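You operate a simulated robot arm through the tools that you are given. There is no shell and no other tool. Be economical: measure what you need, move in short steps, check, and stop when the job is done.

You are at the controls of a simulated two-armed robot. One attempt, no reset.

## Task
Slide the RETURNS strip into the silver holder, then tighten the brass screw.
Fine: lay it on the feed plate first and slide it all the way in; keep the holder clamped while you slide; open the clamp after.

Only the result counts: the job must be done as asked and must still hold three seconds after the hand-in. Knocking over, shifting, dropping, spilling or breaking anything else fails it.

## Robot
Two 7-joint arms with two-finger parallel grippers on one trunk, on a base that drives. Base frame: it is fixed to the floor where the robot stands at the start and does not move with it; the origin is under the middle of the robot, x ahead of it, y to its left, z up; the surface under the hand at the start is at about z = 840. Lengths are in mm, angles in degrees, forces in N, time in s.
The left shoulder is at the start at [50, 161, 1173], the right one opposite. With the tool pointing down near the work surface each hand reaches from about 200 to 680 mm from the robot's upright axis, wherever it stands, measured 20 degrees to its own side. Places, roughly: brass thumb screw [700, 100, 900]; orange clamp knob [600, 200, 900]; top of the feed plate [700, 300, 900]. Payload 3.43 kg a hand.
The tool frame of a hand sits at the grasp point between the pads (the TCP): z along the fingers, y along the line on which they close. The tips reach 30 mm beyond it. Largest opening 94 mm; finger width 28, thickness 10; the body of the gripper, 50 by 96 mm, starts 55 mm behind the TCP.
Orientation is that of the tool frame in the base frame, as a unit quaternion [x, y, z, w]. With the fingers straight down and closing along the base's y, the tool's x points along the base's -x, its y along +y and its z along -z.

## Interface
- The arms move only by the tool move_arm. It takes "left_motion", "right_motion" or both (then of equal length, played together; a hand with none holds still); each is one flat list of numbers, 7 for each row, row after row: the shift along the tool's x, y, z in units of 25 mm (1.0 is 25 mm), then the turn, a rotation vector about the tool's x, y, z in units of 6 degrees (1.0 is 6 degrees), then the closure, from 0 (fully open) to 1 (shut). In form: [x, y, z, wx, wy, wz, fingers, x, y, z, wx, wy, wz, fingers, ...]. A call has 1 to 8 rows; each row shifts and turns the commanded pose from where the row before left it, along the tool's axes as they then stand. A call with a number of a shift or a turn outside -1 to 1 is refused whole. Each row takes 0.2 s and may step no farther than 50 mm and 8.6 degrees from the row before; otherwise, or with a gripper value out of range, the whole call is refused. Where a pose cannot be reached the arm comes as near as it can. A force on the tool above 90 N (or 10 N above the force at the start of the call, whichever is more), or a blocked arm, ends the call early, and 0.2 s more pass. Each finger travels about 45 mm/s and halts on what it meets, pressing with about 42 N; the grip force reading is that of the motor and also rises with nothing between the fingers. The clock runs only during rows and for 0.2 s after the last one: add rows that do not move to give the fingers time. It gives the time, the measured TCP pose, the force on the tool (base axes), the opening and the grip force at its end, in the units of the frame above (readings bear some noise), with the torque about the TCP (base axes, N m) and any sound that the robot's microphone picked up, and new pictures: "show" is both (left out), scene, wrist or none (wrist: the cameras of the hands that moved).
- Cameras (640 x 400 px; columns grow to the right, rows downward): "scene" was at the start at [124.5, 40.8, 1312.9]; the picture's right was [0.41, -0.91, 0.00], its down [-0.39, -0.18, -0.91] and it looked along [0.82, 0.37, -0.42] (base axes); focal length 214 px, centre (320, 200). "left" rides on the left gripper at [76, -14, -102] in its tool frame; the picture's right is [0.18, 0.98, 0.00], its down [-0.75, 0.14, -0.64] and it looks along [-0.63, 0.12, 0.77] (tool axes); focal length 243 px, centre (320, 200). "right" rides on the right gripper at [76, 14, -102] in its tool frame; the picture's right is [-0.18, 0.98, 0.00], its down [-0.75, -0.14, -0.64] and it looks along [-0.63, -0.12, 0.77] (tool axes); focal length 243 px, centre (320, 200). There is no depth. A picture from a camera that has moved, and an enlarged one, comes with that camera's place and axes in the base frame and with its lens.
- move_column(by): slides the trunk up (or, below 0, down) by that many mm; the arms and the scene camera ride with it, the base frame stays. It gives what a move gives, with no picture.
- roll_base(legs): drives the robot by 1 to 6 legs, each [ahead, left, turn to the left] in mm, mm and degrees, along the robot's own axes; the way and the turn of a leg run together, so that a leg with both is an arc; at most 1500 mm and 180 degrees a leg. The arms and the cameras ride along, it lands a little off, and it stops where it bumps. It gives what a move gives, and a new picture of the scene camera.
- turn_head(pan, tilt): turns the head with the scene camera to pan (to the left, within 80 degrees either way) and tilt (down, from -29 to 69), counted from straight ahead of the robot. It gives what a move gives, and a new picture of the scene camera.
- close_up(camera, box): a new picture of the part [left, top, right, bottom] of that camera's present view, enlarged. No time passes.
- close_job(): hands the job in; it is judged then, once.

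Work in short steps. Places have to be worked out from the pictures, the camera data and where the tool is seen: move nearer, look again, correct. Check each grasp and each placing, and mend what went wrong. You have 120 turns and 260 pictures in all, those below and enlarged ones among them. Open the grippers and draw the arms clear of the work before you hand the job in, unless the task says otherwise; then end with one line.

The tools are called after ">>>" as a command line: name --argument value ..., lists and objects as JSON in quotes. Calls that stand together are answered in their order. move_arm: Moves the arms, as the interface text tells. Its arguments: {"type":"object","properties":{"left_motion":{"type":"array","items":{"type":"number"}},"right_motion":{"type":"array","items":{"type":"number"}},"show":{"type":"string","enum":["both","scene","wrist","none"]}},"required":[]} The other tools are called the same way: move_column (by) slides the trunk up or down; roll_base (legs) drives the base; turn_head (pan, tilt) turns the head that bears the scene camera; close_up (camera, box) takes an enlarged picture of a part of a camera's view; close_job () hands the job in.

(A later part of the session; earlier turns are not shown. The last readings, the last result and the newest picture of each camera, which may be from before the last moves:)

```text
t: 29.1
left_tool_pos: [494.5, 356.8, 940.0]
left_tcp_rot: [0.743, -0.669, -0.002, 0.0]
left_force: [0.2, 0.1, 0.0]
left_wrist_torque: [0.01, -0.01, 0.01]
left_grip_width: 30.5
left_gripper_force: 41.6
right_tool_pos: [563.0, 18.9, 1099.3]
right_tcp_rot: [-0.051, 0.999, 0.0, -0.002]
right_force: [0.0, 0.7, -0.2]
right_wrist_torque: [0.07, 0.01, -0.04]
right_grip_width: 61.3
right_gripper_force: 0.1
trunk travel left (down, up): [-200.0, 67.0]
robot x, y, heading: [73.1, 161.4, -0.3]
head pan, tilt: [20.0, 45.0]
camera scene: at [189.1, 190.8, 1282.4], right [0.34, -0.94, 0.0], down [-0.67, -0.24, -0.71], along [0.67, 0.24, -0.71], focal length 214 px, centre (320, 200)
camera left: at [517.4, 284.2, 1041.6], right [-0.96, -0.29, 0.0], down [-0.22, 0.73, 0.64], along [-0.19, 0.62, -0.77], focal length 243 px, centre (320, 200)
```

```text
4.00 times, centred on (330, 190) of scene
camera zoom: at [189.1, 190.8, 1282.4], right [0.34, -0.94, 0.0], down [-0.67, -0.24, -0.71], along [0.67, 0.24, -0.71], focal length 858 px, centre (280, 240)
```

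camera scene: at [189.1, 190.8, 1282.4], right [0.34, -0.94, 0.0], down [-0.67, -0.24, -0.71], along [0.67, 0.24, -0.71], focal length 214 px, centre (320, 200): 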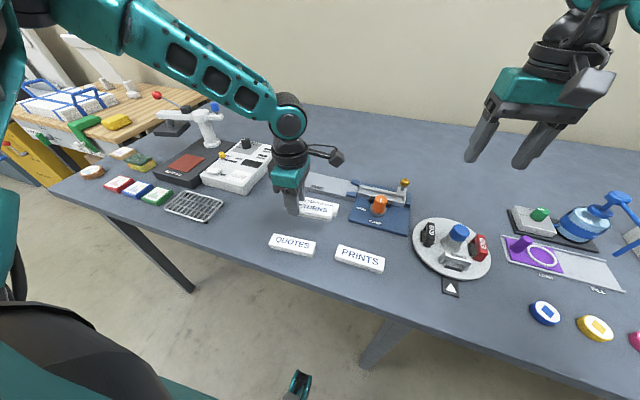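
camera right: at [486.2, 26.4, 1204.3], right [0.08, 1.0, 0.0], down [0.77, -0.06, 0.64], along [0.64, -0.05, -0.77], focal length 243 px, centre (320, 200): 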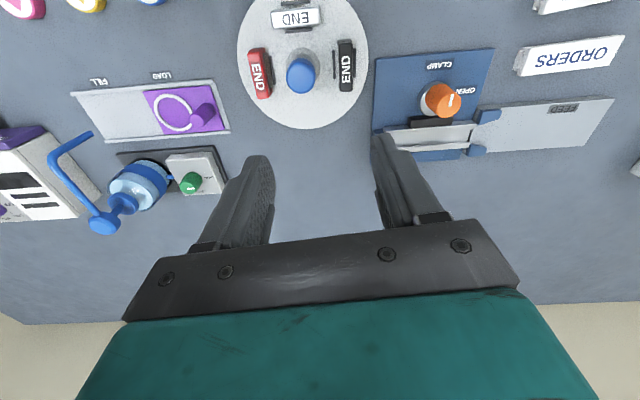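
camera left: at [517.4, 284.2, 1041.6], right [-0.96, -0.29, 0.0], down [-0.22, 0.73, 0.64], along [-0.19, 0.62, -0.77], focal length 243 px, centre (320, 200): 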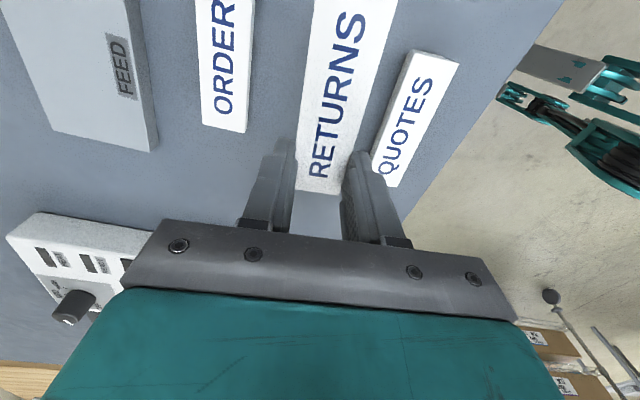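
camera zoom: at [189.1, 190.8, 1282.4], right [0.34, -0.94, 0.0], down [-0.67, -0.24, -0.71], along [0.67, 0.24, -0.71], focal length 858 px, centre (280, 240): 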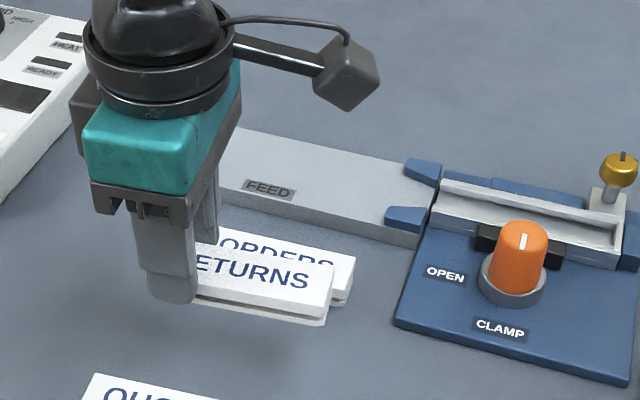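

The strip is held level. I turn it square (6° clockwise) and carry it ahead over the feed plate at x≈660.

>>> move_arm --left_motion '[-0.2, 0, 0, 0, 0, 1, 0.9, 0, -0.94, 0, 0, 0, 0, 0.9, 0, -0.94, 0, 0, 0, 0, 0.9, 0, -0.94, 0, 0, 0, 0, 0.9, 0, -0.94, 0, 0, 0, 0, 0.9, 0, -0.94, 0, 0, 0, 0, 0.9, 0, -0.94, 0, 0, 0, 0, 0.9, 0, -0.94, 0, 0, 0, 0, 0.9]' --show "wrist"

>>> close_up --camera "scene" --box '[260, 130, 420, 230]'

>>> close_up --camera "right" --box '[360, 20, 640, 195]'

```text
t: 30.9
left_tool_pos: [604.3, 400.2, 966.7]
left_tcp_rot: [-0.707, 0.707, 0.0, 0.0]
left_force: [0.2, 0.3, -0.6]
left_wrist_torque: [-0.01, 0.01, -0.03]
left_grip_width: 30.7
left_gripper_force: 41.6
left hand out of reach, approached as far as the arm can: row 5, 6, 7, 8
right_tool_pos: [564.9, 18.7, 1100.7]
right_tcp_rot: [-0.05, 0.999, 0.0, -0.001]
right_force: [-0.4, 1.2, -0.4]
right_wrist_torque: [0.01, 0.01, 0.04]
right_grip_width: 61.1
right_gripper_force: 0.1
trunk travel left (down, up): [-200.0, 67.0]
robot x, y, heading: [75.9, 162.1, -0.0]
head pan, tilt: [20.0, 45.0]
camera left: at [619.0, 324.5, 1069.6], right [-0.98, -0.18, 0.0], down [-0.14, 0.75, 0.64], along [-0.12, 0.63, -0.77], focal length 243 px, centre (320, 200)
```

left: 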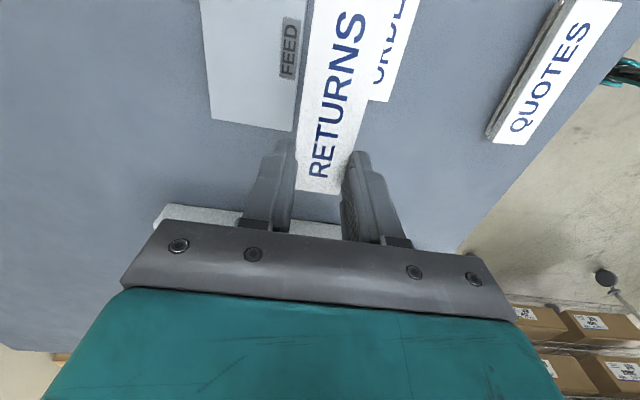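

```text
4.00 times, centred on (340, 180) of scene
camera zoom: at [189.0, 190.9, 1282.4], right [0.34, -0.94, 0.0], down [-0.67, -0.24, -0.71], along [0.67, 0.24, -0.71], focal length 858 px, centre (240, 280)
```

zoom: 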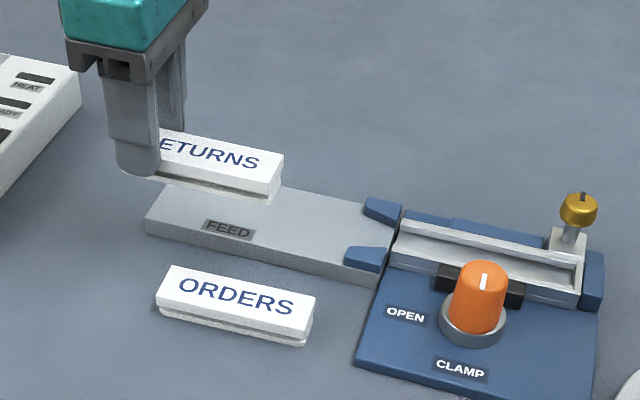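

```text
2.29 times, centred on (500, 108) of right
camera zoom: at [486.2, 27.2, 1204.5], right [0.08, 1.0, 0.0], down [0.77, -0.06, 0.64], along [0.64, -0.05, -0.77], focal length 555 px, centre (-91, 411)
```

zoom: 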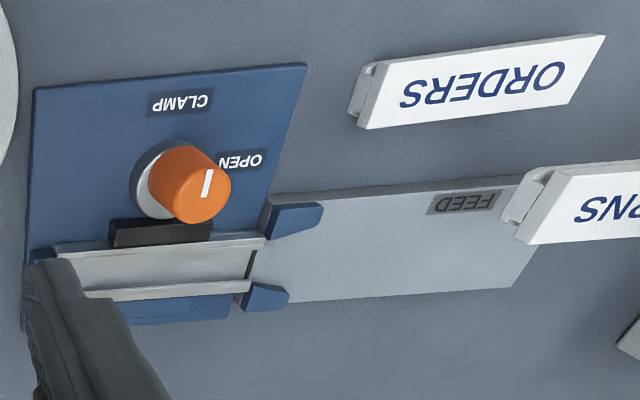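

The left arm runs into its reach limit at (604,400) with this hand yaw. I raise the hand 75 mm and lower the trunk by the same amount to gain reach.

>>> move_arm --left_motion '[0, 0, -0.75, 0, 0, 0, 0.9, 0, 0, -0.75, 0, 0, 0, 0.9, 0, 0, -0.75, 0, 0, 0, 0.9, 0, 0, -0.75, 0, 0, 0, 0.9]' --right_motion '[0, 0, -0.75, 0, 0, 0, 0.35, 0, 0, -0.75, 0, 0, 0, 0.35, 0, 0, -0.75, 0, 0, 0, 0.35, 0, 0, -0.75, 0, 0, 0, 0.35]' --show "none"

>>> move_column --by -75

```text
t: 31.9
left_tool_pos: [604.5, 400.6, 1044.0]
left_tcp_rot: [-0.706, 0.708, 0.0, 0.0]
left_force: [-0.3, -0.7, 0.2]
left_wrist_torque: [0.02, -0.01, 0.0]
left_grip_width: 30.8
left_gripper_force: 41.7
right_tool_pos: [564.3, 20.4, 1177.6]
right_tcp_rot: [-0.051, 0.999, 0.0, -0.001]
right_force: [0.1, 0.1, 0.6]
right_wrist_torque: [0.0, -0.01, 0.0]
right_grip_width: 61.3
right_gripper_force: 0.1
trunk travel left (down, up): [-200.0, 67.0]
robot x, y, heading: [70.5, 160.8, -0.2]
head pan, tilt: [20.0, 45.0]
```

```text
t: 33.0
left_tool_pos: [604.0, 401.0, 967.6]
left_tcp_rot: [-0.706, 0.708, 0.002, -0.001]
left_force: [0.1, 0.1, -0.7]
left_wrist_torque: [0.03, 0.03, 0.01]
left_grip_width: 30.6
left_gripper_force: 42.5
right_tool_pos: [564.1, 21.2, 1101.3]
right_tcp_rot: [-0.05, 0.999, 0.0, -0.001]
right_force: [1.0, 0.3, -0.8]
right_wrist_torque: [-0.02, -0.04, 0.02]
right_grip_width: 61.0
right_gripper_force: 0.1
trunk travel left (down, up): [-125.0, 142.0]
robot x, y, heading: [70.6, 161.6, 0.2]
head pan, tilt: [20.0, 45.0]
```

Now I try moving to x≈654, y≈365 at this height.

>>> move_arm --left_motion '[0.35, -0.5, 0, 0, 0, 0, 0.9, 0.35, -0.5, 0, 0, 0, 0, 0.9, 0.35, -0.5, 0, 0, 0, 0, 0.9, 0.35, -0.5, 0, 0, 0, 0, 0.9]' --show "none"

```text
t: 34.0
left_tool_pos: [619.9, 388.2, 968.4]
left_tcp_rot: [0.707, -0.707, -0.001, 0.0]
left_force: [-0.3, 0.8, -0.2]
left_wrist_torque: [0.04, 0.0, 0.0]
left_grip_width: 30.8
left_gripper_force: 41.8
left hand out of reach, approached as far as the arm can: row 2, 3, 4
right_tool_pos: [564.9, 19.7, 1101.6]
right_tcp_rot: [-0.05, 0.999, 0.001, 0.0]
right_force: [-0.2, 0.1, -0.7]
right_wrist_torque: [0.04, -0.02, -0.06]
right_grip_width: 61.4
right_gripper_force: 0.0
trunk travel left (down, up): [-125.0, 142.0]
robot x, y, heading: [72.3, 161.7, -0.4]
head pan, tilt: [20.0, 45.0]
```

Only a little gained. I test whether yaw is the limit: turn 24° clockwise, then try the same shift.

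>>> move_arm --left_motion '[0, 0, 0, 0, 0, 1, 0.9, 0, 0, 0, 0, 0, 1, 0.9, 0, 0, 0, 0, 0, 1, 0.9, 0, 0, 0, 0, 0, 1, 0.9, 0.0, -0.6, 0, 0, 0, 0, 0.9, 0, -0.6, 0, 0, 0, 0, 0.9]' --show "none"

```text
t: 35.4
left_tool_pos: [619.9, 387.5, 969.8]
left_tcp_rot: [-0.544, 0.839, 0.0, -0.001]
left_force: [-0.2, -0.5, -1.0]
left_wrist_torque: [-0.01, -0.02, 0.01]
left_grip_width: 30.4
left_gripper_force: 42.0
left hand out of reach, approached as far as the arm can: row 5, 6
right_tool_pos: [564.4, 20.4, 1100.8]
right_tcp_rot: [-0.05, 0.999, 0.001, -0.001]
right_force: [0.1, -0.2, 0.1]
right_wrist_torque: [0.03, -0.03, 0.0]
right_grip_width: 60.8
right_gripper_force: 0.0
trunk travel left (down, up): [-125.0, 142.0]
robot x, y, heading: [70.8, 160.8, -0.1]
head pan, tilt: [20.0, 45.0]
```

Yaw by 24° isn't enough to tell. I swing the hand back toward yaw 0 and try again, to learn whether the wrist posture is what limits.

>>> move_arm --left_motion '[0, 0, 0, 0, 0, 1, 0.9, 0, 0, 0, 0, 0, 1, 0.9, 0, 0, 0, 0, 0, 1, 0.9, 0, 0, 0, 0, 0, 1, 0.9, 0, 0, 0, 0, 0, 1, 0.9, 0, -0.6, 0, 0, 0, 0, 0.9, 0, -0.6, 0, 0, 0, 0, 0.9]' --show "scene"

```text
t: 37.0
left_tool_pos: [615.1, 380.9, 972.9]
left_tcp_rot: [-0.308, 0.951, 0.0, -0.001]
left_force: [-0.3, -0.1, -0.4]
left_wrist_torque: [0.02, -0.04, -0.01]
left_grip_width: 30.6
left_gripper_force: 41.9
left hand out of reach, approached as far as the arm can: row 6, 7
right_tool_pos: [564.3, 19.4, 1101.8]
right_tcp_rot: [-0.051, 0.999, 0.001, -0.001]
right_force: [0.2, 0.2, -0.1]
right_wrist_torque: [-0.01, -0.04, -0.03]
right_grip_width: 61.1
right_gripper_force: 0.2
trunk travel left (down, up): [-125.0, 142.0]
robot x, y, heading: [70.6, 161.2, -0.2]
head pan, tilt: [20.0, 45.0]
camera scene: at [189.1, 190.9, 1207.4], right [0.34, -0.94, 0.0], down [-0.67, -0.24, -0.71], along [0.67, 0.24, -0.71], focal length 214 px, centre (320, 200)
```

scene: 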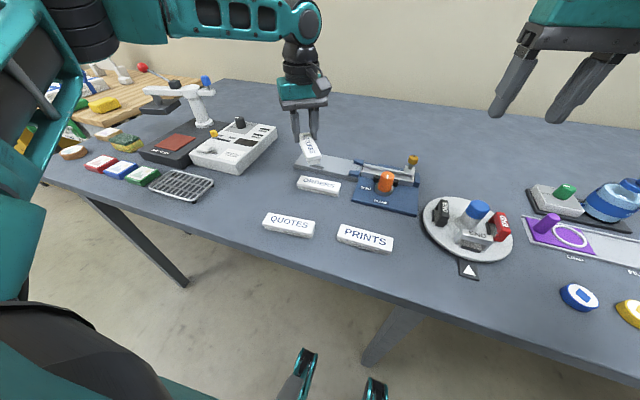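

Posture (elbow far out) may be stuck. I back the hand off 50 mm, turn back to yaw 0, and then try forward again.

>>> move_arm --left_motion '[0.8, 0, 0, 0, 0, 1, 0.9, 0.8, 0, 0, 0, 0, 1, 0.9, 0.6, 0, 0, 0, 0, 1, 0.9, 0, 0, 0, 0, 0, 1, 0.9, 0, 0, 0, 0, 0, 1, 0.9, 0, 0, 0, 0, 0, 1, 0.9]' --show "none"

>>> move_arm --left_motion '[-0.9, 0, 0, 0, 0, 0, 0.9, -0.9, 0, 0, 0, 0, 0, 0.9, -0.9, 0, 0, 0, 0, 0, 0.9, -0.9, 0, 0, 0, 0, 0, 0.9, -0.9, 0, 0, 0, 0, 0, 0.9, -0.9, 0, 0, 0, 0, 0, 0.9]' --show "scene"

```text
t: 38.4
left_tool_pos: [568.1, 351.8, 971.6]
left_tcp_rot: [0.001, 1.0, 0.0, -0.001]
left_force: [-0.1, -0.4, 0.2]
left_wrist_torque: [-0.02, 0.0, 0.0]
left_grip_width: 30.8
left_gripper_force: 42.4
right_tool_pos: [564.1, 19.8, 1101.5]
right_tcp_rot: [-0.051, 0.999, 0.0, 0.0]
right_force: [0.3, -0.3, -1.3]
right_wrist_torque: [-0.01, -0.03, 0.0]
right_grip_width: 60.9
right_gripper_force: 0.1
trunk travel left (down, up): [-125.0, 142.0]
robot x, y, heading: [74.3, 160.5, -0.3]
head pan, tilt: [20.0, 45.0]
```

```text
t: 39.8
left_tool_pos: [628.0, 399.7, 979.9]
left_tcp_rot: [0.0, 1.0, 0.0, 0.0]
left_force: [0.6, 0.0, 0.2]
left_wrist_torque: [0.0, -0.03, 0.01]
left_grip_width: 30.6
left_gripper_force: 42.1
left hand out of reach, approached as far as the arm can: row 2, 3, 4, 5, 6
right_tool_pos: [564.4, 20.5, 1100.5]
right_tcp_rot: [-0.051, 0.999, -0.001, -0.001]
right_force: [0.7, 0.3, 0.3]
right_wrist_torque: [-0.03, -0.02, -0.03]
right_grip_width: 61.2
right_gripper_force: 0.0
trunk travel left (down, up): [-125.0, 142.0]
robot x, y, heading: [68.6, 160.2, -0.3]
head pan, tilt: [20.0, 45.0]
camera scene: at [189.0, 190.9, 1207.4], right [0.34, -0.94, 0.0], down [-0.67, -0.24, -0.71], along [0.67, 0.24, -0.71], focal length 214 px, centre (320, 200)
```

scene: 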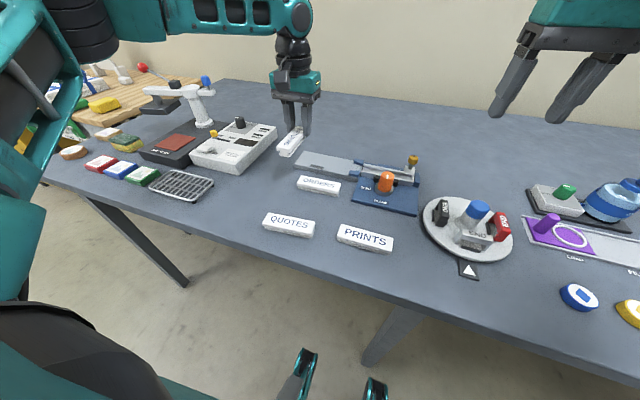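

Not plain distance: the elbow looks well bent. I turn the head to look at the arm's posture.

>>> turn_head --pan 55 --tilt 10

```text
t: 40.8
left_tool_pos: [628.2, 399.9, 979.0]
left_tcp_rot: [0.001, 1.0, -0.001, 0.0]
left_force: [-1.5, 0.0, -0.3]
left_wrist_torque: [0.01, -0.01, 0.01]
left_grip_width: 30.8
left_gripper_force: 42.2
right_tool_pos: [563.3, 19.7, 1101.8]
right_tcp_rot: [-0.051, 0.999, 0.0, 0.0]
right_force: [-0.5, 0.5, -0.8]
right_wrist_torque: [0.01, 0.01, 0.0]
right_grip_width: 61.0
right_gripper_force: 0.0
trunk travel left (down, up): [-125.0, 142.0]
robot x, y, heading: [72.7, 160.0, -0.3]
head pan, tilt: [55.0, 10.0]
camera scene: at [166.1, 239.2, 1262.3], right [0.82, -0.58, 0.0], down [-0.1, -0.14, -0.98], along [0.57, 0.8, -0.17], focal length 214 px, centre (320, 200)
```

scene: 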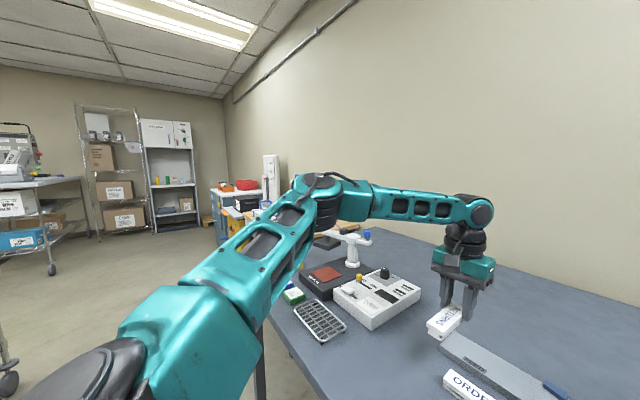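

The elbow is well bent, so this is a joint limit rather than length. Turning the robot ~20° right puts the work in the left arm's natural zone; I raise both hands a bit and do that, backing off first.

>>> move_arm --left_motion '[0.8, 0, -0.6, 0, 0, 0, 0.9, 0.8, 0, -0.6, 0, 0, 0, 0.9, 0.8, 0, -0.6, 0, 0, 0, 0.9]' --show "none"

>>> turn_head --pan 30 --tilt 45

>>> roll_base --legs '[[-40, 0, 0], [0, 0, -20], [80, 0, 0]]'

```text
t: 41.6
left_tool_pos: [565.4, 401.9, 1025.4]
left_tcp_rot: [0.0, 1.0, -0.001, -0.001]
left_force: [-0.2, 0.1, 0.4]
left_wrist_torque: [-0.01, 0.0, 0.01]
left_grip_width: 30.8
left_gripper_force: 41.8
right_tool_pos: [564.0, 20.3, 1102.1]
right_tcp_rot: [-0.051, 0.999, 0.0, -0.001]
right_force: [0.7, -0.4, 0.2]
right_wrist_torque: [0.01, -0.03, 0.01]
right_grip_width: 61.3
right_gripper_force: 0.1
trunk travel left (down, up): [-125.0, 142.0]
robot x, y, heading: [72.1, 156.2, -0.3]
head pan, tilt: [55.0, 10.0]
```

```text
t: 42.6
left_tool_pos: [568.5, 402.5, 1025.6]
left_tcp_rot: [0.0, 1.0, 0.0, -0.001]
left_force: [-0.4, 0.1, -0.5]
left_wrist_torque: [0.03, -0.03, 0.0]
left_grip_width: 30.7
left_gripper_force: 41.9
right_tool_pos: [563.5, 20.1, 1101.1]
right_tcp_rot: [-0.051, 0.999, 0.0, -0.001]
right_force: [1.2, 0.4, 0.2]
right_wrist_torque: [-0.02, 0.0, -0.01]
right_grip_width: 61.2
right_gripper_force: 0.1
trunk travel left (down, up): [-125.0, 142.0]
robot x, y, heading: [72.9, 159.8, -0.3]
head pan, tilt: [30.0, 45.0]
camera scene: at [183.0, 203.7, 1207.5], right [0.5, -0.87, 0.0], down [-0.61, -0.35, -0.71], along [0.61, 0.35, -0.71], focal length 214 px, centre (320, 200)
```

scene: 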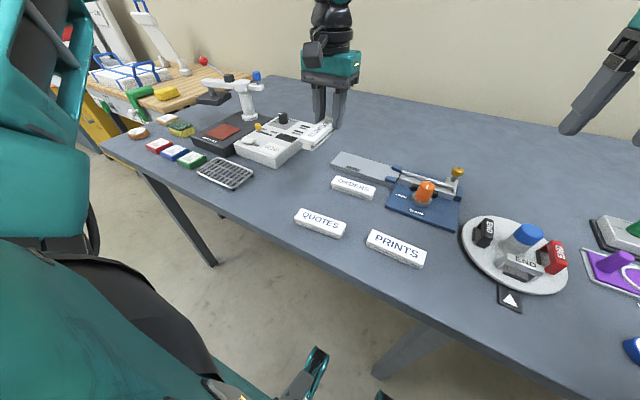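

```text
t: 45.3
left_tool_pos: [634.3, 202.8, 1024.9]
left_tcp_rot: [0.17, 0.986, 0.001, -0.002]
left_force: [0.1, -0.5, -0.9]
left_wrist_torque: [0.02, -0.03, 0.02]
left_grip_width: 30.9
left_gripper_force: 42.1
right_tool_pos: [504.6, -156.0, 1100.3]
right_tcp_rot: [0.12, 0.993, 0.0, -0.002]
right_force: [0.4, 0.2, -0.7]
right_wrist_torque: [-0.01, 0.0, 0.0]
right_grip_width: 61.2
right_gripper_force: 0.1
trunk travel left (down, up): [-125.0, 142.0]
robot x, y, heading: [85.9, 137.8, -19.5]
head pan, tilt: [30.0, 45.0]
stopped in leg 3: the robot was blocked; the commanded pose is now the measured one
camera scene: at [204.0, 145.4, 1207.6], right [0.18, -0.98, 0.0], down [-0.69, -0.13, -0.71], along [0.7, 0.13, -0.71], focal length 214 px, centre (320, 200)
```

scene: 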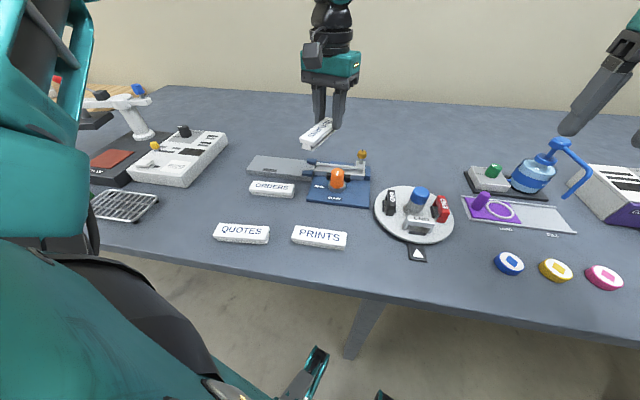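

Good: heading −19.5° and even further ahead. I turn the left hand counter‑clockwise 110° in all to bring it to strip‑along‑y.

>>> move_arm --left_motion '[0, 0, 0, 0, 0, -1, 0.9, 0, 0, 0, 0, 0, -1, 0.9, 0, 0, 0, 0, 0, -1, 0.9, 0, 0, 0, 0, 0, -1, 0.9, 0, 0, 0, 0, 0, -1, 0.9, 0, 0, 0, 0, 0, -1, 0.9, 0, 0, 0, 0, 0, -1, 0.9, 0, 0, 0, 0, 0, -1, 0.9]' --show "none"

>>> move_arm --left_motion '[0, 0, 0, 0, 0, -1, 0.9, 0, 0, 0, 0, 0, -1, 0.9, 0, 0, 0, 0, 0, -1, 0.9, 0, 0, 0, 0, 0, -1, 0.9, 0, 0, 0, 0, 0, -1, 0.9, 0, 0, 0, 0, 0, -1, 0.9, 0, 0, 0, 0, 0, -1, 0.9, 0, 0, 0, 0, 0, -1, 0.9]' --show "none"

>>> move_arm --left_motion '[0, 0, 0, 0, 0, -1, 0.9, 0, 0, 0, 0, 0, -1, 0.9, -1, 0, 0, 0, 0, -0.27, 0.9, -1, -0.2, 0, 0, 0, 0, 0.9, -1, -0.2, 0, 0, 0, 0, 0.9, -1, -0.2, 0, 0, 0, 0, 0.9, -1, -0.2, 0, 0, 0, 0, 0.9, -1, -0.2, 0, 0, 0, 0, 0.9]' --show "none"

```text
t: 47.1
left_tool_pos: [633.3, 203.1, 1022.4]
left_tcp_rot: [-0.247, 0.969, 0.001, -0.002]
left_force: [0.0, 0.0, -0.7]
left_wrist_torque: [-0.02, -0.03, 0.01]
left_grip_width: 30.9
left_gripper_force: 41.7
right_tool_pos: [505.1, -155.6, 1100.4]
right_tcp_rot: [0.12, 0.993, 0.0, -0.003]
right_force: [1.1, -0.7, -0.1]
right_wrist_torque: [0.01, 0.0, -0.02]
right_grip_width: 61.0
right_gripper_force: 0.1
trunk travel left (down, up): [-125.0, 142.0]
robot x, y, heading: [86.1, 138.8, -19.5]
head pan, tilt: [30.0, 45.0]
```

```text
t: 48.9
left_tool_pos: [632.0, 202.6, 1024.3]
left_tcp_rot: [-0.619, 0.785, 0.003, 0.0]
left_force: [0.6, -0.3, -0.6]
left_wrist_torque: [-0.01, 0.02, 0.03]
left_grip_width: 30.7
left_gripper_force: 42.0
right_tool_pos: [504.4, -154.5, 1100.0]
right_tcp_rot: [0.12, 0.993, 0.001, -0.002]
right_force: [-0.1, -0.5, 0.2]
right_wrist_torque: [-0.04, -0.02, -0.01]
right_grip_width: 60.9
right_gripper_force: 0.0
trunk travel left (down, up): [-125.0, 142.0]
robot x, y, heading: [87.5, 140.6, -19.8]
head pan, tilt: [30.0, 45.0]
```

```text
t: 50.7
left_tool_pos: [658.0, 353.8, 1022.0]
left_tcp_rot: [0.708, -0.706, -0.001, 0.001]
left_force: [-0.9, 0.1, -0.4]
left_wrist_torque: [0.04, 0.0, 0.0]
left_grip_width: 30.8
left_gripper_force: 42.0
right_tool_pos: [504.7, -154.5, 1100.0]
right_tcp_rot: [0.121, 0.993, -0.001, -0.003]
right_force: [-0.3, -0.5, -0.7]
right_wrist_torque: [0.01, -0.01, -0.02]
right_grip_width: 61.2
right_gripper_force: 0.1
trunk travel left (down, up): [-125.0, 142.0]
robot x, y, heading: [86.4, 146.1, -19.6]
head pan, tilt: [30.0, 45.0]
```

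No reach trouble now: the hand is at (658,354). I go 10 mm more to the left and down to z≈925 and look.

>>> move_arm --left_motion '[-0.4, 0, 0.8, 0, 0, 0, 0.9, 0, 0, 0.8, 0, 0, 0, 0.9, 0, 0, 0.8, 0, 0, 0, 0.9, 0, 0, 0.8, 0, 0, 0, 0.9, 0, 0, 0.7, 0, 0, 0, 0.9]' --show "wrist"

>>> turn_head --pan 35 --tilt 38

>>> close_up --camera "scene" --box '[210, 100, 410, 225]'

```text
t: 51.9
left_tool_pos: [658.8, 362.6, 926.4]
left_tcp_rot: [0.708, -0.706, -0.003, 0.001]
left_force: [-0.1, 0.0, -1.2]
left_wrist_torque: [0.01, 0.03, -0.05]
left_grip_width: 30.6
left_gripper_force: 42.0
right_tool_pos: [505.3, -157.4, 1099.3]
right_tcp_rot: [0.121, 0.993, 0.0, -0.003]
right_force: [1.2, -0.3, -0.1]
right_wrist_torque: [0.05, 0.03, 0.02]
right_grip_width: 61.0
right_gripper_force: 0.0
trunk travel left (down, up): [-125.0, 142.0]
robot x, y, heading: [89.2, 142.4, -19.7]
head pan, tilt: [30.0, 45.0]
camera left: at [675.1, 287.4, 1029.1], right [-0.98, -0.19, 0.0], down [-0.14, 0.75, 0.64], along [-0.12, 0.63, -0.76], focal length 243 px, centre (320, 200)
```

left: 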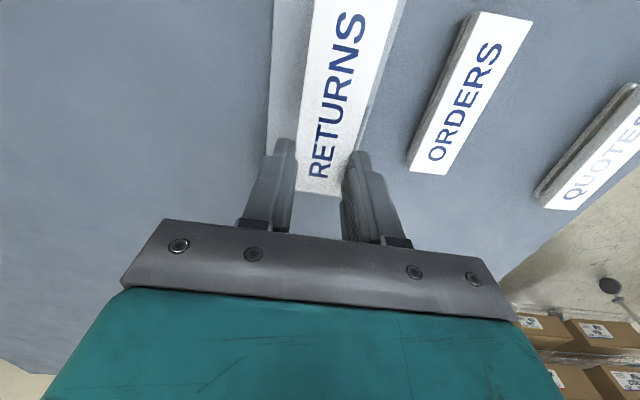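

```text
t: 52.6
left_tool_pos: [660.3, 362.8, 926.7]
left_tcp_rot: [0.708, -0.707, -0.003, 0.001]
left_force: [-0.1, 0.5, 0.1]
left_wrist_torque: [0.02, -0.02, -0.01]
left_grip_width: 30.8
left_gripper_force: 41.6
right_tool_pos: [504.5, -155.6, 1099.2]
right_tcp_rot: [0.12, 0.993, 0.001, -0.003]
right_force: [0.0, 0.7, 0.3]
right_wrist_torque: [0.02, 0.0, 0.01]
right_grip_width: 61.1
right_gripper_force: 0.0
trunk travel left (down, up): [-125.0, 142.0]
robot x, y, heading: [86.2, 139.4, -19.6]
head pan, tilt: [35.0, 38.0]
camera scene: at [207.8, 153.3, 1217.7], right [0.26, -0.96, 0.0], down [-0.59, -0.16, -0.79], along [0.76, 0.21, -0.62], focal length 214 px, centre (320, 200)
```

scene: 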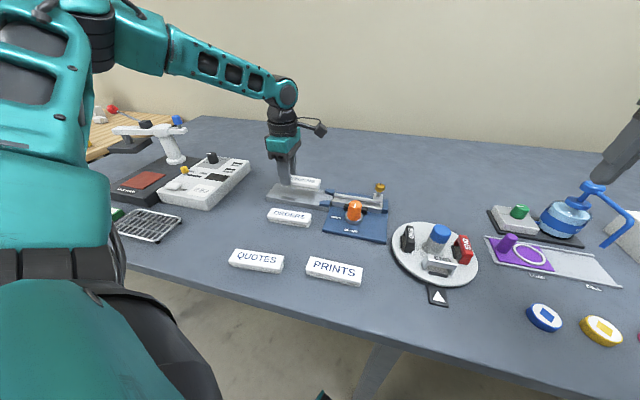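

```text
3.20 times, centred on (310, 162) of scene
camera zoom: at [207.8, 153.3, 1217.7], right [0.26, -0.96, 0.0], down [-0.59, -0.16, -0.79], along [0.76, 0.21, -0.62], focal length 686 px, centre (352, 320)
```

zoom: 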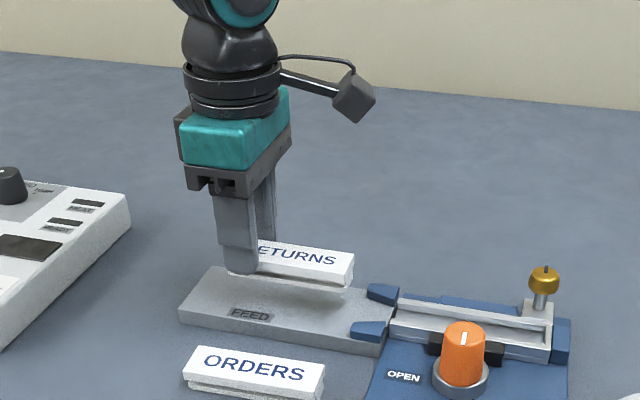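

Combining the three views, the channel axis is at x≈655. I shift 4 mm nearer and descend to just above the feed plate.

>>> move_arm --left_motion '[0, 0.17, 0.4, 0, 0, 0, 0.9, 0, 0, 0.4, 0, 0, 0, 0.9, 0, 0, 0.3, 0, 0, 0, 0.9]' --show "none"

>>> close_up --camera "scene" --box '[260, 160, 410, 254]'

```text
t: 53.4
left_tool_pos: [653.9, 364.0, 899.7]
left_tcp_rot: [0.707, -0.707, -0.002, 0.001]
left_force: [0.3, 0.1, 0.1]
left_wrist_torque: [0.03, 0.03, 0.02]
left_grip_width: 30.8
left_gripper_force: 41.9
right_tool_pos: [503.4, -154.7, 1099.2]
right_tcp_rot: [0.12, 0.993, 0.0, -0.003]
right_force: [1.0, 0.0, 0.5]
right_wrist_torque: [0.01, 0.03, -0.02]
right_grip_width: 61.3
right_gripper_force: 0.0
trunk travel left (down, up): [-125.0, 142.0]
robot x, y, heading: [90.8, 137.4, -19.6]
head pan, tilt: [35.0, 38.0]
```

```text
4.26 times, centred on (335, 207) of scene
camera zoom: at [207.8, 153.3, 1217.7], right [0.27, -0.96, 0.0], down [-0.59, -0.16, -0.79], along [0.76, 0.21, -0.62], focal length 913 px, centre (256, 170)
```

zoom: 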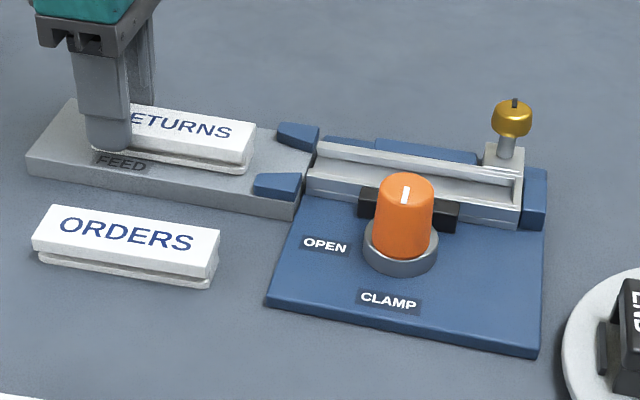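

Aligned well. I lower in 2–3 mm steps until the strip touches the plate.

>>> move_arm --left_motion '[0, 0, 0.1, 0, 0, 0, 0.9, 0, 0, 0.1, 0, 0, 0, 0.9]' --show "none"

>>> close_up --camera "scene" --box '[260, 160, 370, 229]'

```text
t: 54.0
left_tool_pos: [655.4, 364.1, 896.5]
left_tcp_rot: [0.707, -0.707, 0.001, -0.002]
left_force: [-1.4, 4.6, 18.1]
left_wrist_torque: [-0.96, 0.11, -0.07]
left_grip_width: 30.4
left_gripper_force: 41.9
right_tool_pos: [502.7, -155.4, 1101.4]
right_tcp_rot: [0.119, 0.993, -0.001, -0.002]
right_force: [-1.1, 1.3, 0.5]
right_wrist_torque: [0.02, -0.03, 0.01]
right_grip_width: 61.1
right_gripper_force: 0.0
trunk travel left (down, up): [-125.0, 142.0]
robot x, y, heading: [88.7, 144.7, -19.6]
head pan, tilt: [35.0, 38.0]
```

```text
5.80 times, centred on (315, 194) of scene
camera zoom: at [206.0, 153.4, 1218.3], right [0.27, -0.96, 0.0], down [-0.59, -0.16, -0.79], along [0.76, 0.21, -0.61], focal length 1243 px, centre (349, 232)
```

zoom: 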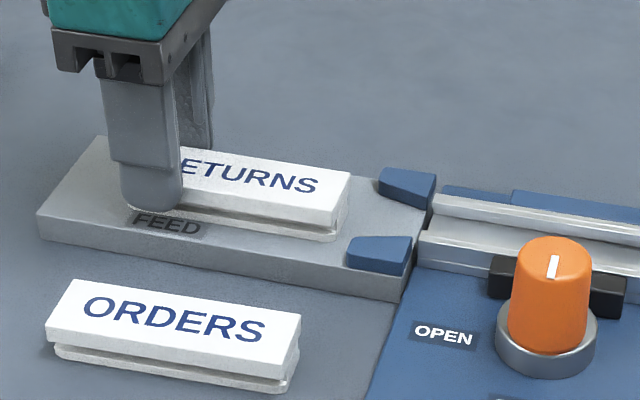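

Contact at z≈896.5 (18 N). I open to let the strip lie flat on the plate, shift 6 mm toward its outer end, and regrip gently at the same height.

>>> move_arm --left_motion '[0, 0, -0.08, 0, 0, 0, 0.9, 0, 0, 0, 0, 0, 0, 0.5, 0, 0, 0, 0, 0, 0, 0.5, -0.24, 0, 0, 0, 0, 0, 0.5, 0, 0, 0, 0, 0, 0, 0.9, 0, 0, 0, 0, 0, 0, 0.9]' --show "wrist"

>>> close_up --camera "scene" --box '[260, 160, 370, 229]'

```text
t: 55.4
left_tool_pos: [653.9, 369.6, 895.8]
left_tcp_rot: [0.708, -0.706, -0.002, 0.001]
left_force: [-0.3, -0.9, 0.5]
left_wrist_torque: [0.0, 0.01, -0.01]
left_grip_width: 30.9
left_gripper_force: 33.1
right_tool_pos: [503.7, -155.3, 1099.9]
right_tcp_rot: [0.12, 0.993, 0.0, -0.003]
right_force: [0.5, 0.4, 0.8]
right_wrist_torque: [0.01, 0.0, 0.0]
right_grip_width: 61.1
right_gripper_force: 0.1
trunk travel left (down, up): [-125.0, 142.0]
robot x, y, heading: [86.2, 140.9, -19.5]
head pan, tilt: [35.0, 38.0]
camera left: at [670.1, 294.6, 997.4], right [-0.98, -0.19, 0.0], down [-0.14, 0.75, 0.64], along [-0.12, 0.63, -0.76], focal length 243 px, centre (320, 200)
```

left: 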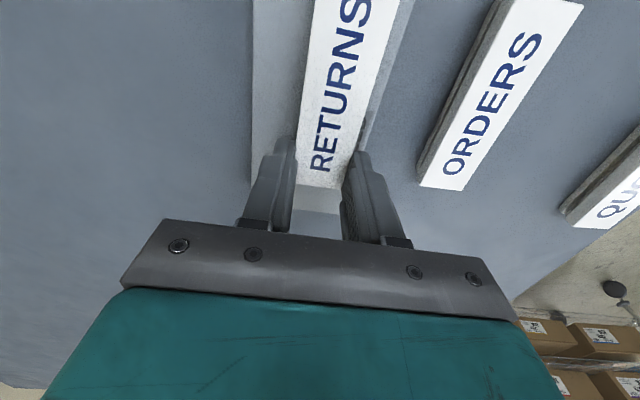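

```text
5.80 times, centred on (315, 194) of scene
camera zoom: at [207.8, 153.3, 1217.7], right [0.27, -0.96, 0.0], down [-0.59, -0.16, -0.79], along [0.76, 0.21, -0.62], focal length 1243 px, centre (349, 232)
```

zoom: 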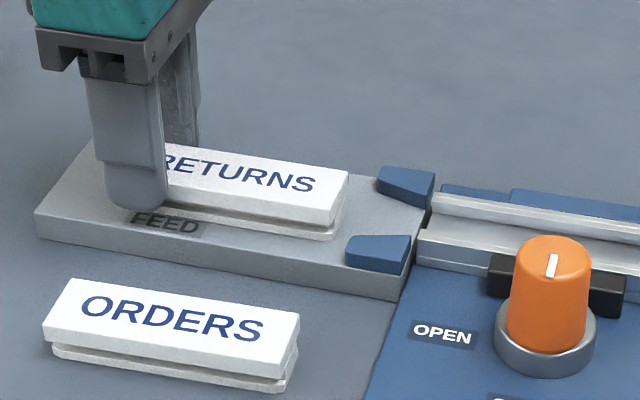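

The strip lies flat and lined up with the funnel. I slide it 45 mm toward the channel mouth, watching force.

>>> move_arm --left_motion '[0.3, 0, 0, 0, 0, 0, 0.9, 0.3, 0, 0, 0, 0, 0, 0.9, 0.3, 0, 0, 0, 0, 0, 0.9, 0.3, 0, 0, 0, 0, 0, 0.9, 0.3, 0, 0, 0, 0, 0, 0.9, 0.3, 0, 0, 0, 0, 0, 0.9]' --show "none"

>>> close_up --camera "scene" --box '[260, 160, 370, 229]'

```text
t: 56.8
left_tool_pos: [658.4, 329.1, 895.8]
left_tcp_rot: [0.71, -0.704, -0.002, -0.002]
left_force: [17.1, 22.0, 3.7]
left_wrist_torque: [0.42, -0.57, 1.35]
left_grip_width: 31.0
left_gripper_force: 41.8
right_tool_pos: [505.4, -153.8, 1100.7]
right_tcp_rot: [0.119, 0.993, -0.002, -0.003]
right_force: [0.3, 0.2, 0.0]
right_wrist_torque: [0.01, 0.01, 0.0]
right_grip_width: 61.3
right_gripper_force: 0.1
trunk travel left (down, up): [-125.0, 142.0]
robot x, y, heading: [85.9, 142.6, -19.7]
head pan, tilt: [35.0, 38.0]
```

```text
5.80 times, centred on (315, 194) of scene
camera zoom: at [209.1, 155.8, 1217.6], right [0.27, -0.96, 0.0], down [-0.59, -0.17, -0.79], along [0.76, 0.21, -0.62], focal length 1243 px, centre (349, 232)
```

zoom: 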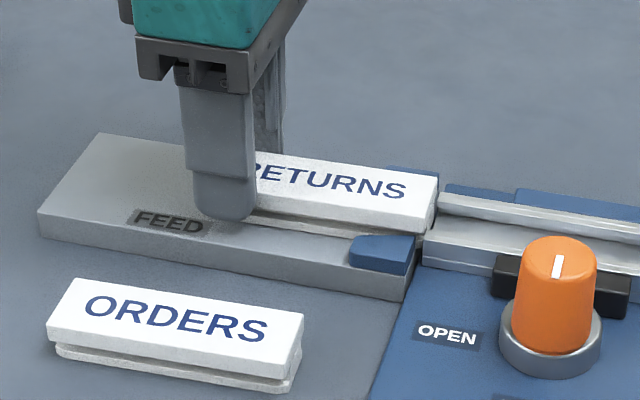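

The front guide pushes the strip 4.5 mm outward, so the axis is nearer x≈660. I shift the command +6 mm in x with a slight back‑off, then check the force.

>>> move_arm --left_motion '[-0.2, -0.24, 0, 0, 0, 0, 0.9, 0, 0, 0, 0, 0, 0, 0.9]' --show "none"

>>> close_up --camera "scene" --box '[290, 170, 370, 220]'

```text
t: 57.4
left_tool_pos: [660.6, 327.4, 895.1]
left_tcp_rot: [-0.707, 0.708, 0.002, -0.002]
left_force: [0.8, -0.6, -0.2]
left_wrist_torque: [0.02, -0.03, 0.11]
left_grip_width: 31.0
left_gripper_force: 42.4
right_tool_pos: [503.4, -157.0, 1099.8]
right_tcp_rot: [0.121, 0.993, 0.0, -0.003]
right_force: [-0.3, -0.6, -0.4]
right_wrist_torque: [-0.02, 0.01, 0.03]
right_grip_width: 61.0
right_gripper_force: 0.0
trunk travel left (down, up): [-125.0, 142.0]
robot x, y, heading: [86.3, 141.5, -19.6]
head pan, tilt: [35.0, 38.0]
```

```text
8.00 times, centred on (330, 195) of scene
camera zoom: at [207.8, 153.0, 1217.7], right [0.26, -0.96, 0.0], down [-0.59, -0.16, -0.79], along [0.76, 0.21, -0.62], focal length 1716 px, centre (240, 240)
```

zoom: 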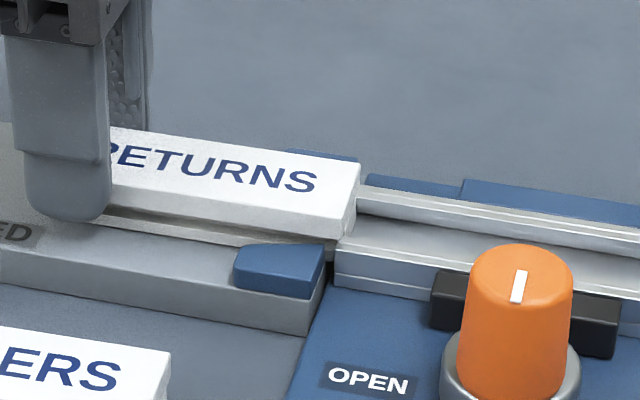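

Free of force at x≈660. I continue 25 mm in small rows.

>>> move_arm --left_motion '[0.2, 0, 0, 0, 0, 0, 0.9, 0.2, 0, 0, 0, 0, 0, 0.9, 0.2, 0, 0, 0, 0, 0, 0.9, 0.2, 0, 0, 0, 0, 0, 0.9, 0.2, 0, 0, 0, 0, 0, 0.9]' --show "none"

>>> close_up --camera "scene" --box '[290, 170, 370, 220]'

```text
t: 58.6
left_tool_pos: [661.1, 304.5, 896.4]
left_tcp_rot: [0.709, -0.706, -0.002, 0.001]
left_force: [0.6, 0.0, -0.5]
left_wrist_torque: [0.0, 0.01, -0.02]
left_grip_width: 30.8
left_gripper_force: 42.0
right_tool_pos: [504.4, -155.2, 1099.4]
right_tcp_rot: [0.12, 0.993, 0.0, -0.002]
right_force: [0.4, 0.1, 0.3]
right_wrist_torque: [-0.04, 0.02, -0.02]
right_grip_width: 60.9
right_gripper_force: 0.1
trunk travel left (down, up): [-125.0, 142.0]
robot x, y, heading: [89.0, 141.6, -19.6]
head pan, tilt: [35.0, 38.0]
```

```text
8.00 times, centred on (330, 195) of scene
camera zoom: at [207.8, 153.3, 1217.7], right [0.27, -0.96, 0.0], down [-0.59, -0.16, -0.79], along [0.76, 0.21, -0.62], focal length 1716 px, centre (240, 240)
```

zoom: 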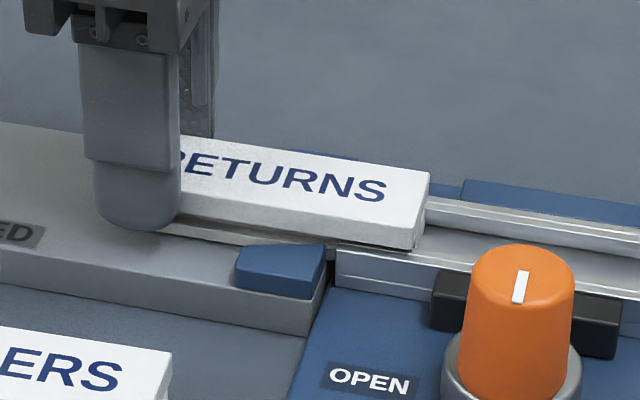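

It's in the channel and running freely. I slide 15 mm further before the fingers near the guides.

>>> move_arm --left_motion '[0.2, 0, 0, 0, 0, 0, 0.9, 0.2, 0, 0, 0, 0, 0, 0.9, 0.2, 0, 0, 0, 0, 0, 0.9]' --show "none"

>>> close_up --camera "scene" --box '[290, 165, 390, 227]'

```text
t: 59.4
left_tool_pos: [661.2, 290.7, 896.5]
left_tcp_rot: [0.708, -0.706, -0.001, 0.001]
left_force: [-0.2, 0.4, -0.4]
left_wrist_torque: [-0.03, -0.02, -0.01]
left_grip_width: 30.6
left_gripper_force: 42.2
right_tool_pos: [503.5, -156.0, 1100.0]
right_tcp_rot: [0.12, 0.993, 0.001, -0.003]
right_force: [-0.8, -0.3, 0.0]
right_wrist_torque: [0.03, -0.01, 0.0]
right_grip_width: 61.1
right_gripper_force: 0.0
trunk travel left (down, up): [-125.0, 142.0]
robot x, y, heading: [86.8, 138.6, -19.5]
head pan, tilt: [35.0, 38.0]
```

```text
6.40 times, centred on (340, 196) of scene
camera zoom: at [207.8, 153.3, 1217.7], right [0.27, -0.96, 0.0], down [-0.59, -0.16, -0.79], along [0.76, 0.21, -0.62], focal length 1373 px, centre (192, 226)
```

zoom: 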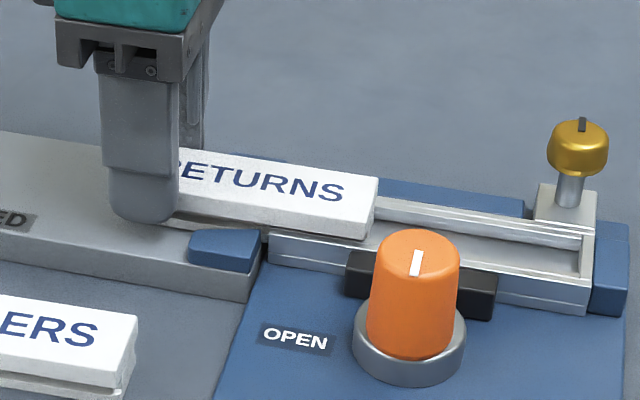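

Now I release, lift, move behind the trailing end (≈y 305), and close the fingers to push.

>>> move_arm --left_motion '[0, 0, 0, 0, 0, 0, 0.5, 0, 0, 0, 0, 0, 0, 0.5, 0, 0, -0.8, 0, 0, 0, 0.5, 0, 0, -0.8, 0, 0, 0, 1, -0.9, 0, 0, 0, 0, 0, 1, -0.9, 0, 0, 0, 0, 0, 1, 0, 0, 0, 0, 0, 0, 1]' --show "wrist"

>>> close_up --camera "scene" --box '[290, 165, 390, 227]'

```text
t: 61.0
left_tool_pos: [661.7, 335.6, 934.1]
left_tcp_rot: [0.708, -0.706, -0.002, 0.0]
left_force: [1.3, 0.4, 0.8]
left_wrist_torque: [0.02, -0.02, 0.0]
left_grip_width: 0.1
left_gripper_force: 32.9
right_tool_pos: [504.9, -156.4, 1099.0]
right_tcp_rot: [0.12, 0.993, 0.0, -0.003]
right_force: [-0.1, 0.7, 0.3]
right_wrist_torque: [-0.01, 0.01, 0.02]
right_grip_width: 61.3
right_gripper_force: 0.1
trunk travel left (down, up): [-125.0, 142.0]
robot x, y, heading: [85.5, 141.3, -19.6]
head pan, tilt: [35.0, 38.0]
camera left: at [676.8, 260.0, 1037.4], right [-0.98, -0.19, 0.0], down [-0.14, 0.75, 0.64], along [-0.12, 0.63, -0.76], focal length 243 px, centre (320, 200)
```

left: 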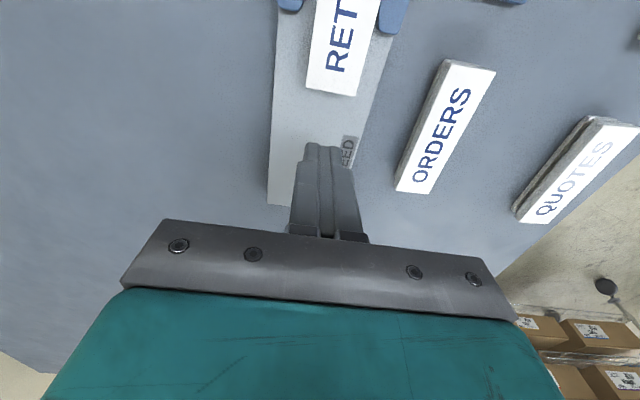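

```text
6.40 times, centred on (340, 196) of scene
camera zoom: at [207.8, 153.3, 1217.7], right [0.27, -0.96, 0.0], down [-0.59, -0.16, -0.79], along [0.76, 0.21, -0.62], focal length 1373 px, centre (192, 226)
```

zoom: 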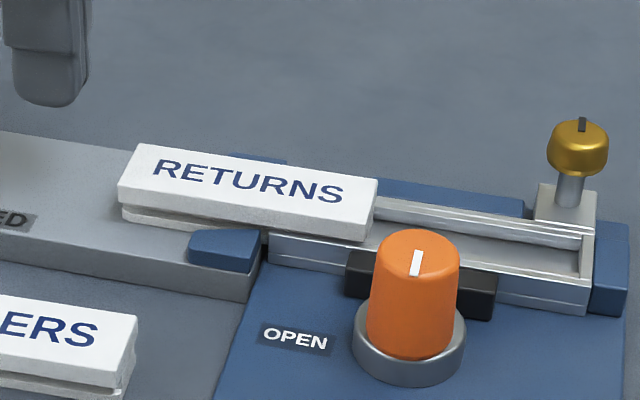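

Trailing end is at y≈305.7, x≈661; the closed fingers are 16 mm behind. I lower to z≈892 and begin pushing.

>>> move_arm --left_motion '[0, 0, 0.6, 0, 0, 0, 1, 0, 0, 0.6, 0, 0, 0, 1, 0, 0, 0.45, 0, 0, 0, 1, 0.4, 0, 0, 0, 0, 0, 1, 0.3, 0, 0, 0, 0, 0, 1, 0.3, 0, 0, 0, 0, 0, 1, 0.3, 0, 0, 0, 0, 0, 1]' --show "none"

>>> close_up --camera "scene" --box '[290, 165, 390, 227]'

```text
t: 62.6
left_tool_pos: [659.7, 301.0, 893.9]
left_tcp_rot: [0.708, -0.706, -0.002, 0.001]
left_force: [-0.6, 0.1, 0.6]
left_wrist_torque: [-0.01, -0.01, -0.02]
left_grip_width: 0.0
left_gripper_force: 33.6
right_tool_pos: [504.8, -156.2, 1099.9]
right_tcp_rot: [0.12, 0.993, 0.0, -0.003]
right_force: [0.2, 0.1, -0.1]
right_wrist_torque: [0.0, -0.03, 0.0]
right_grip_width: 61.3
right_gripper_force: 0.1
trunk travel left (down, up): [-125.0, 142.0]
robot x, y, heading: [86.9, 140.7, -19.7]
head pan, tilt: [35.0, 38.0]
```

```text
6.40 times, centred on (340, 196) of scene
camera zoom: at [207.8, 153.3, 1217.7], right [0.27, -0.96, 0.0], down [-0.59, -0.16, -0.79], along [0.76, 0.21, -0.62], focal length 1373 px, centre (192, 226)
```

zoom: 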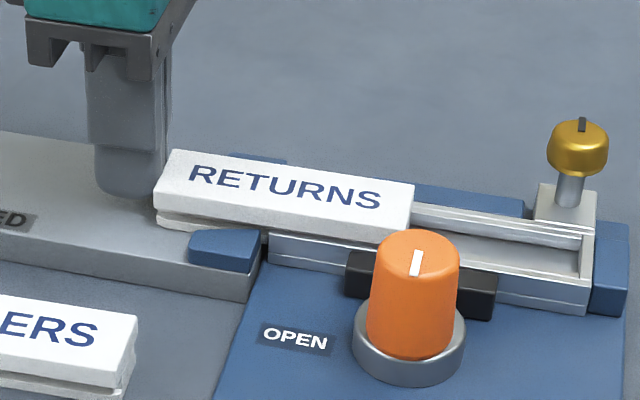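

The strip advances freely. I keep pushing another 40 mm.

>>> move_arm --left_motion '[0.27, 0, 0, 0, 0, 0, 1, 0.27, 0, 0, 0, 0, 0, 1, 0.27, 0, 0, 0, 0, 0, 1, 0.27, 0, 0, 0, 0, 0, 1, 0.27, 0, 0, 0, 0, 0, 1, 0.27, 0, 0, 0, 0, 0, 1]' --show "none"

>>> close_up --camera "scene" --box '[290, 165, 390, 227]'

```text
t: 64.0
left_tool_pos: [660.2, 261.1, 893.9]
left_tcp_rot: [0.709, -0.706, -0.002, 0.0]
left_force: [-0.1, -0.1, 1.0]
left_wrist_torque: [-0.02, -0.01, 0.02]
left_grip_width: 0.0
left_gripper_force: 33.1
right_tool_pos: [503.3, -156.0, 1099.9]
right_tcp_rot: [0.121, 0.993, 0.0, -0.002]
right_force: [-0.3, -0.5, -0.1]
right_wrist_torque: [-0.02, -0.03, 0.01]
right_grip_width: 61.1
right_gripper_force: 0.1
trunk travel left (down, up): [-125.0, 142.0]
robot x, y, heading: [87.5, 139.8, -19.8]
head pan, tilt: [35.0, 38.0]
```

```text
6.40 times, centred on (340, 196) of scene
camera zoom: at [207.8, 153.3, 1217.7], right [0.27, -0.96, 0.0], down [-0.59, -0.16, -0.79], along [0.76, 0.21, -0.62], focal length 1373 px, centre (192, 226)
```

zoom: 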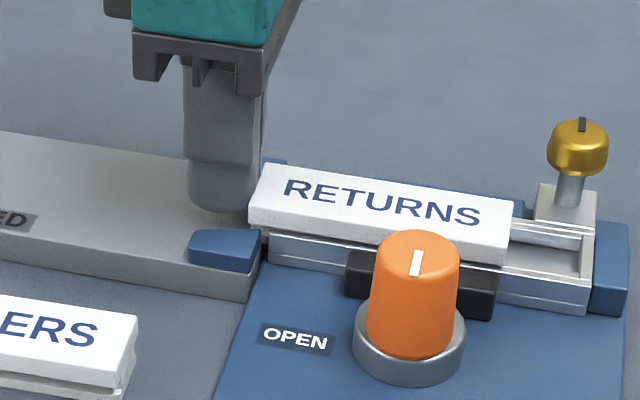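

About 25–28 mm remains to the end stop. I push on in 5 mm rows, watching for contact force.

>>> move_arm --left_motion '[0.2, 0, 0, 0, 0, 0, 1, 0.2, 0, 0, 0, 0, 0, 1, 0.2, 0, 0, 0, 0, 0, 1, 0.2, 0, 0, 0, 0, 0, 1]' --show "none"

>>> close_up --camera "scene" --box '[290, 165, 390, 227]'

```text
t: 65.0
left_tool_pos: [661.3, 241.9, 893.7]
left_tcp_rot: [0.708, -0.706, -0.001, 0.0]
left_force: [0.4, -0.3, 0.5]
left_wrist_torque: [0.03, -0.01, -0.01]
left_grip_width: 0.0
left_gripper_force: 33.3
right_tool_pos: [503.9, -155.5, 1100.7]
right_tcp_rot: [0.12, 0.993, 0.0, -0.003]
right_force: [0.8, 0.2, -0.8]
right_wrist_torque: [-0.02, 0.01, 0.01]
right_grip_width: 61.1
right_gripper_force: 0.1
trunk travel left (down, up): [-125.0, 142.0]
robot x, y, heading: [87.7, 141.7, -19.7]
head pan, tilt: [35.0, 38.0]
```

```text
6.40 times, centred on (340, 196) of scene
camera zoom: at [207.7, 153.3, 1217.7], right [0.27, -0.96, 0.0], down [-0.59, -0.16, -0.79], along [0.76, 0.21, -0.62], focal length 1373 px, centre (192, 226)
```

zoom: 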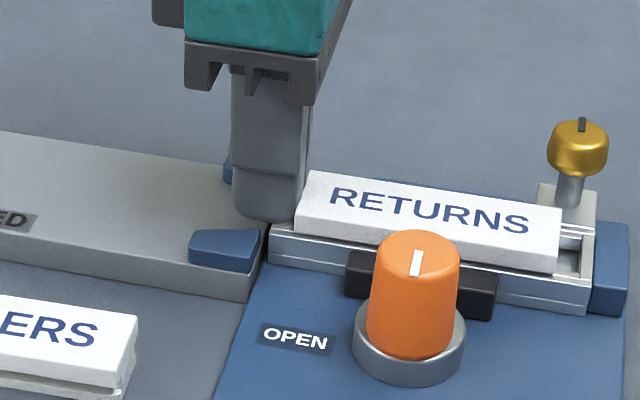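

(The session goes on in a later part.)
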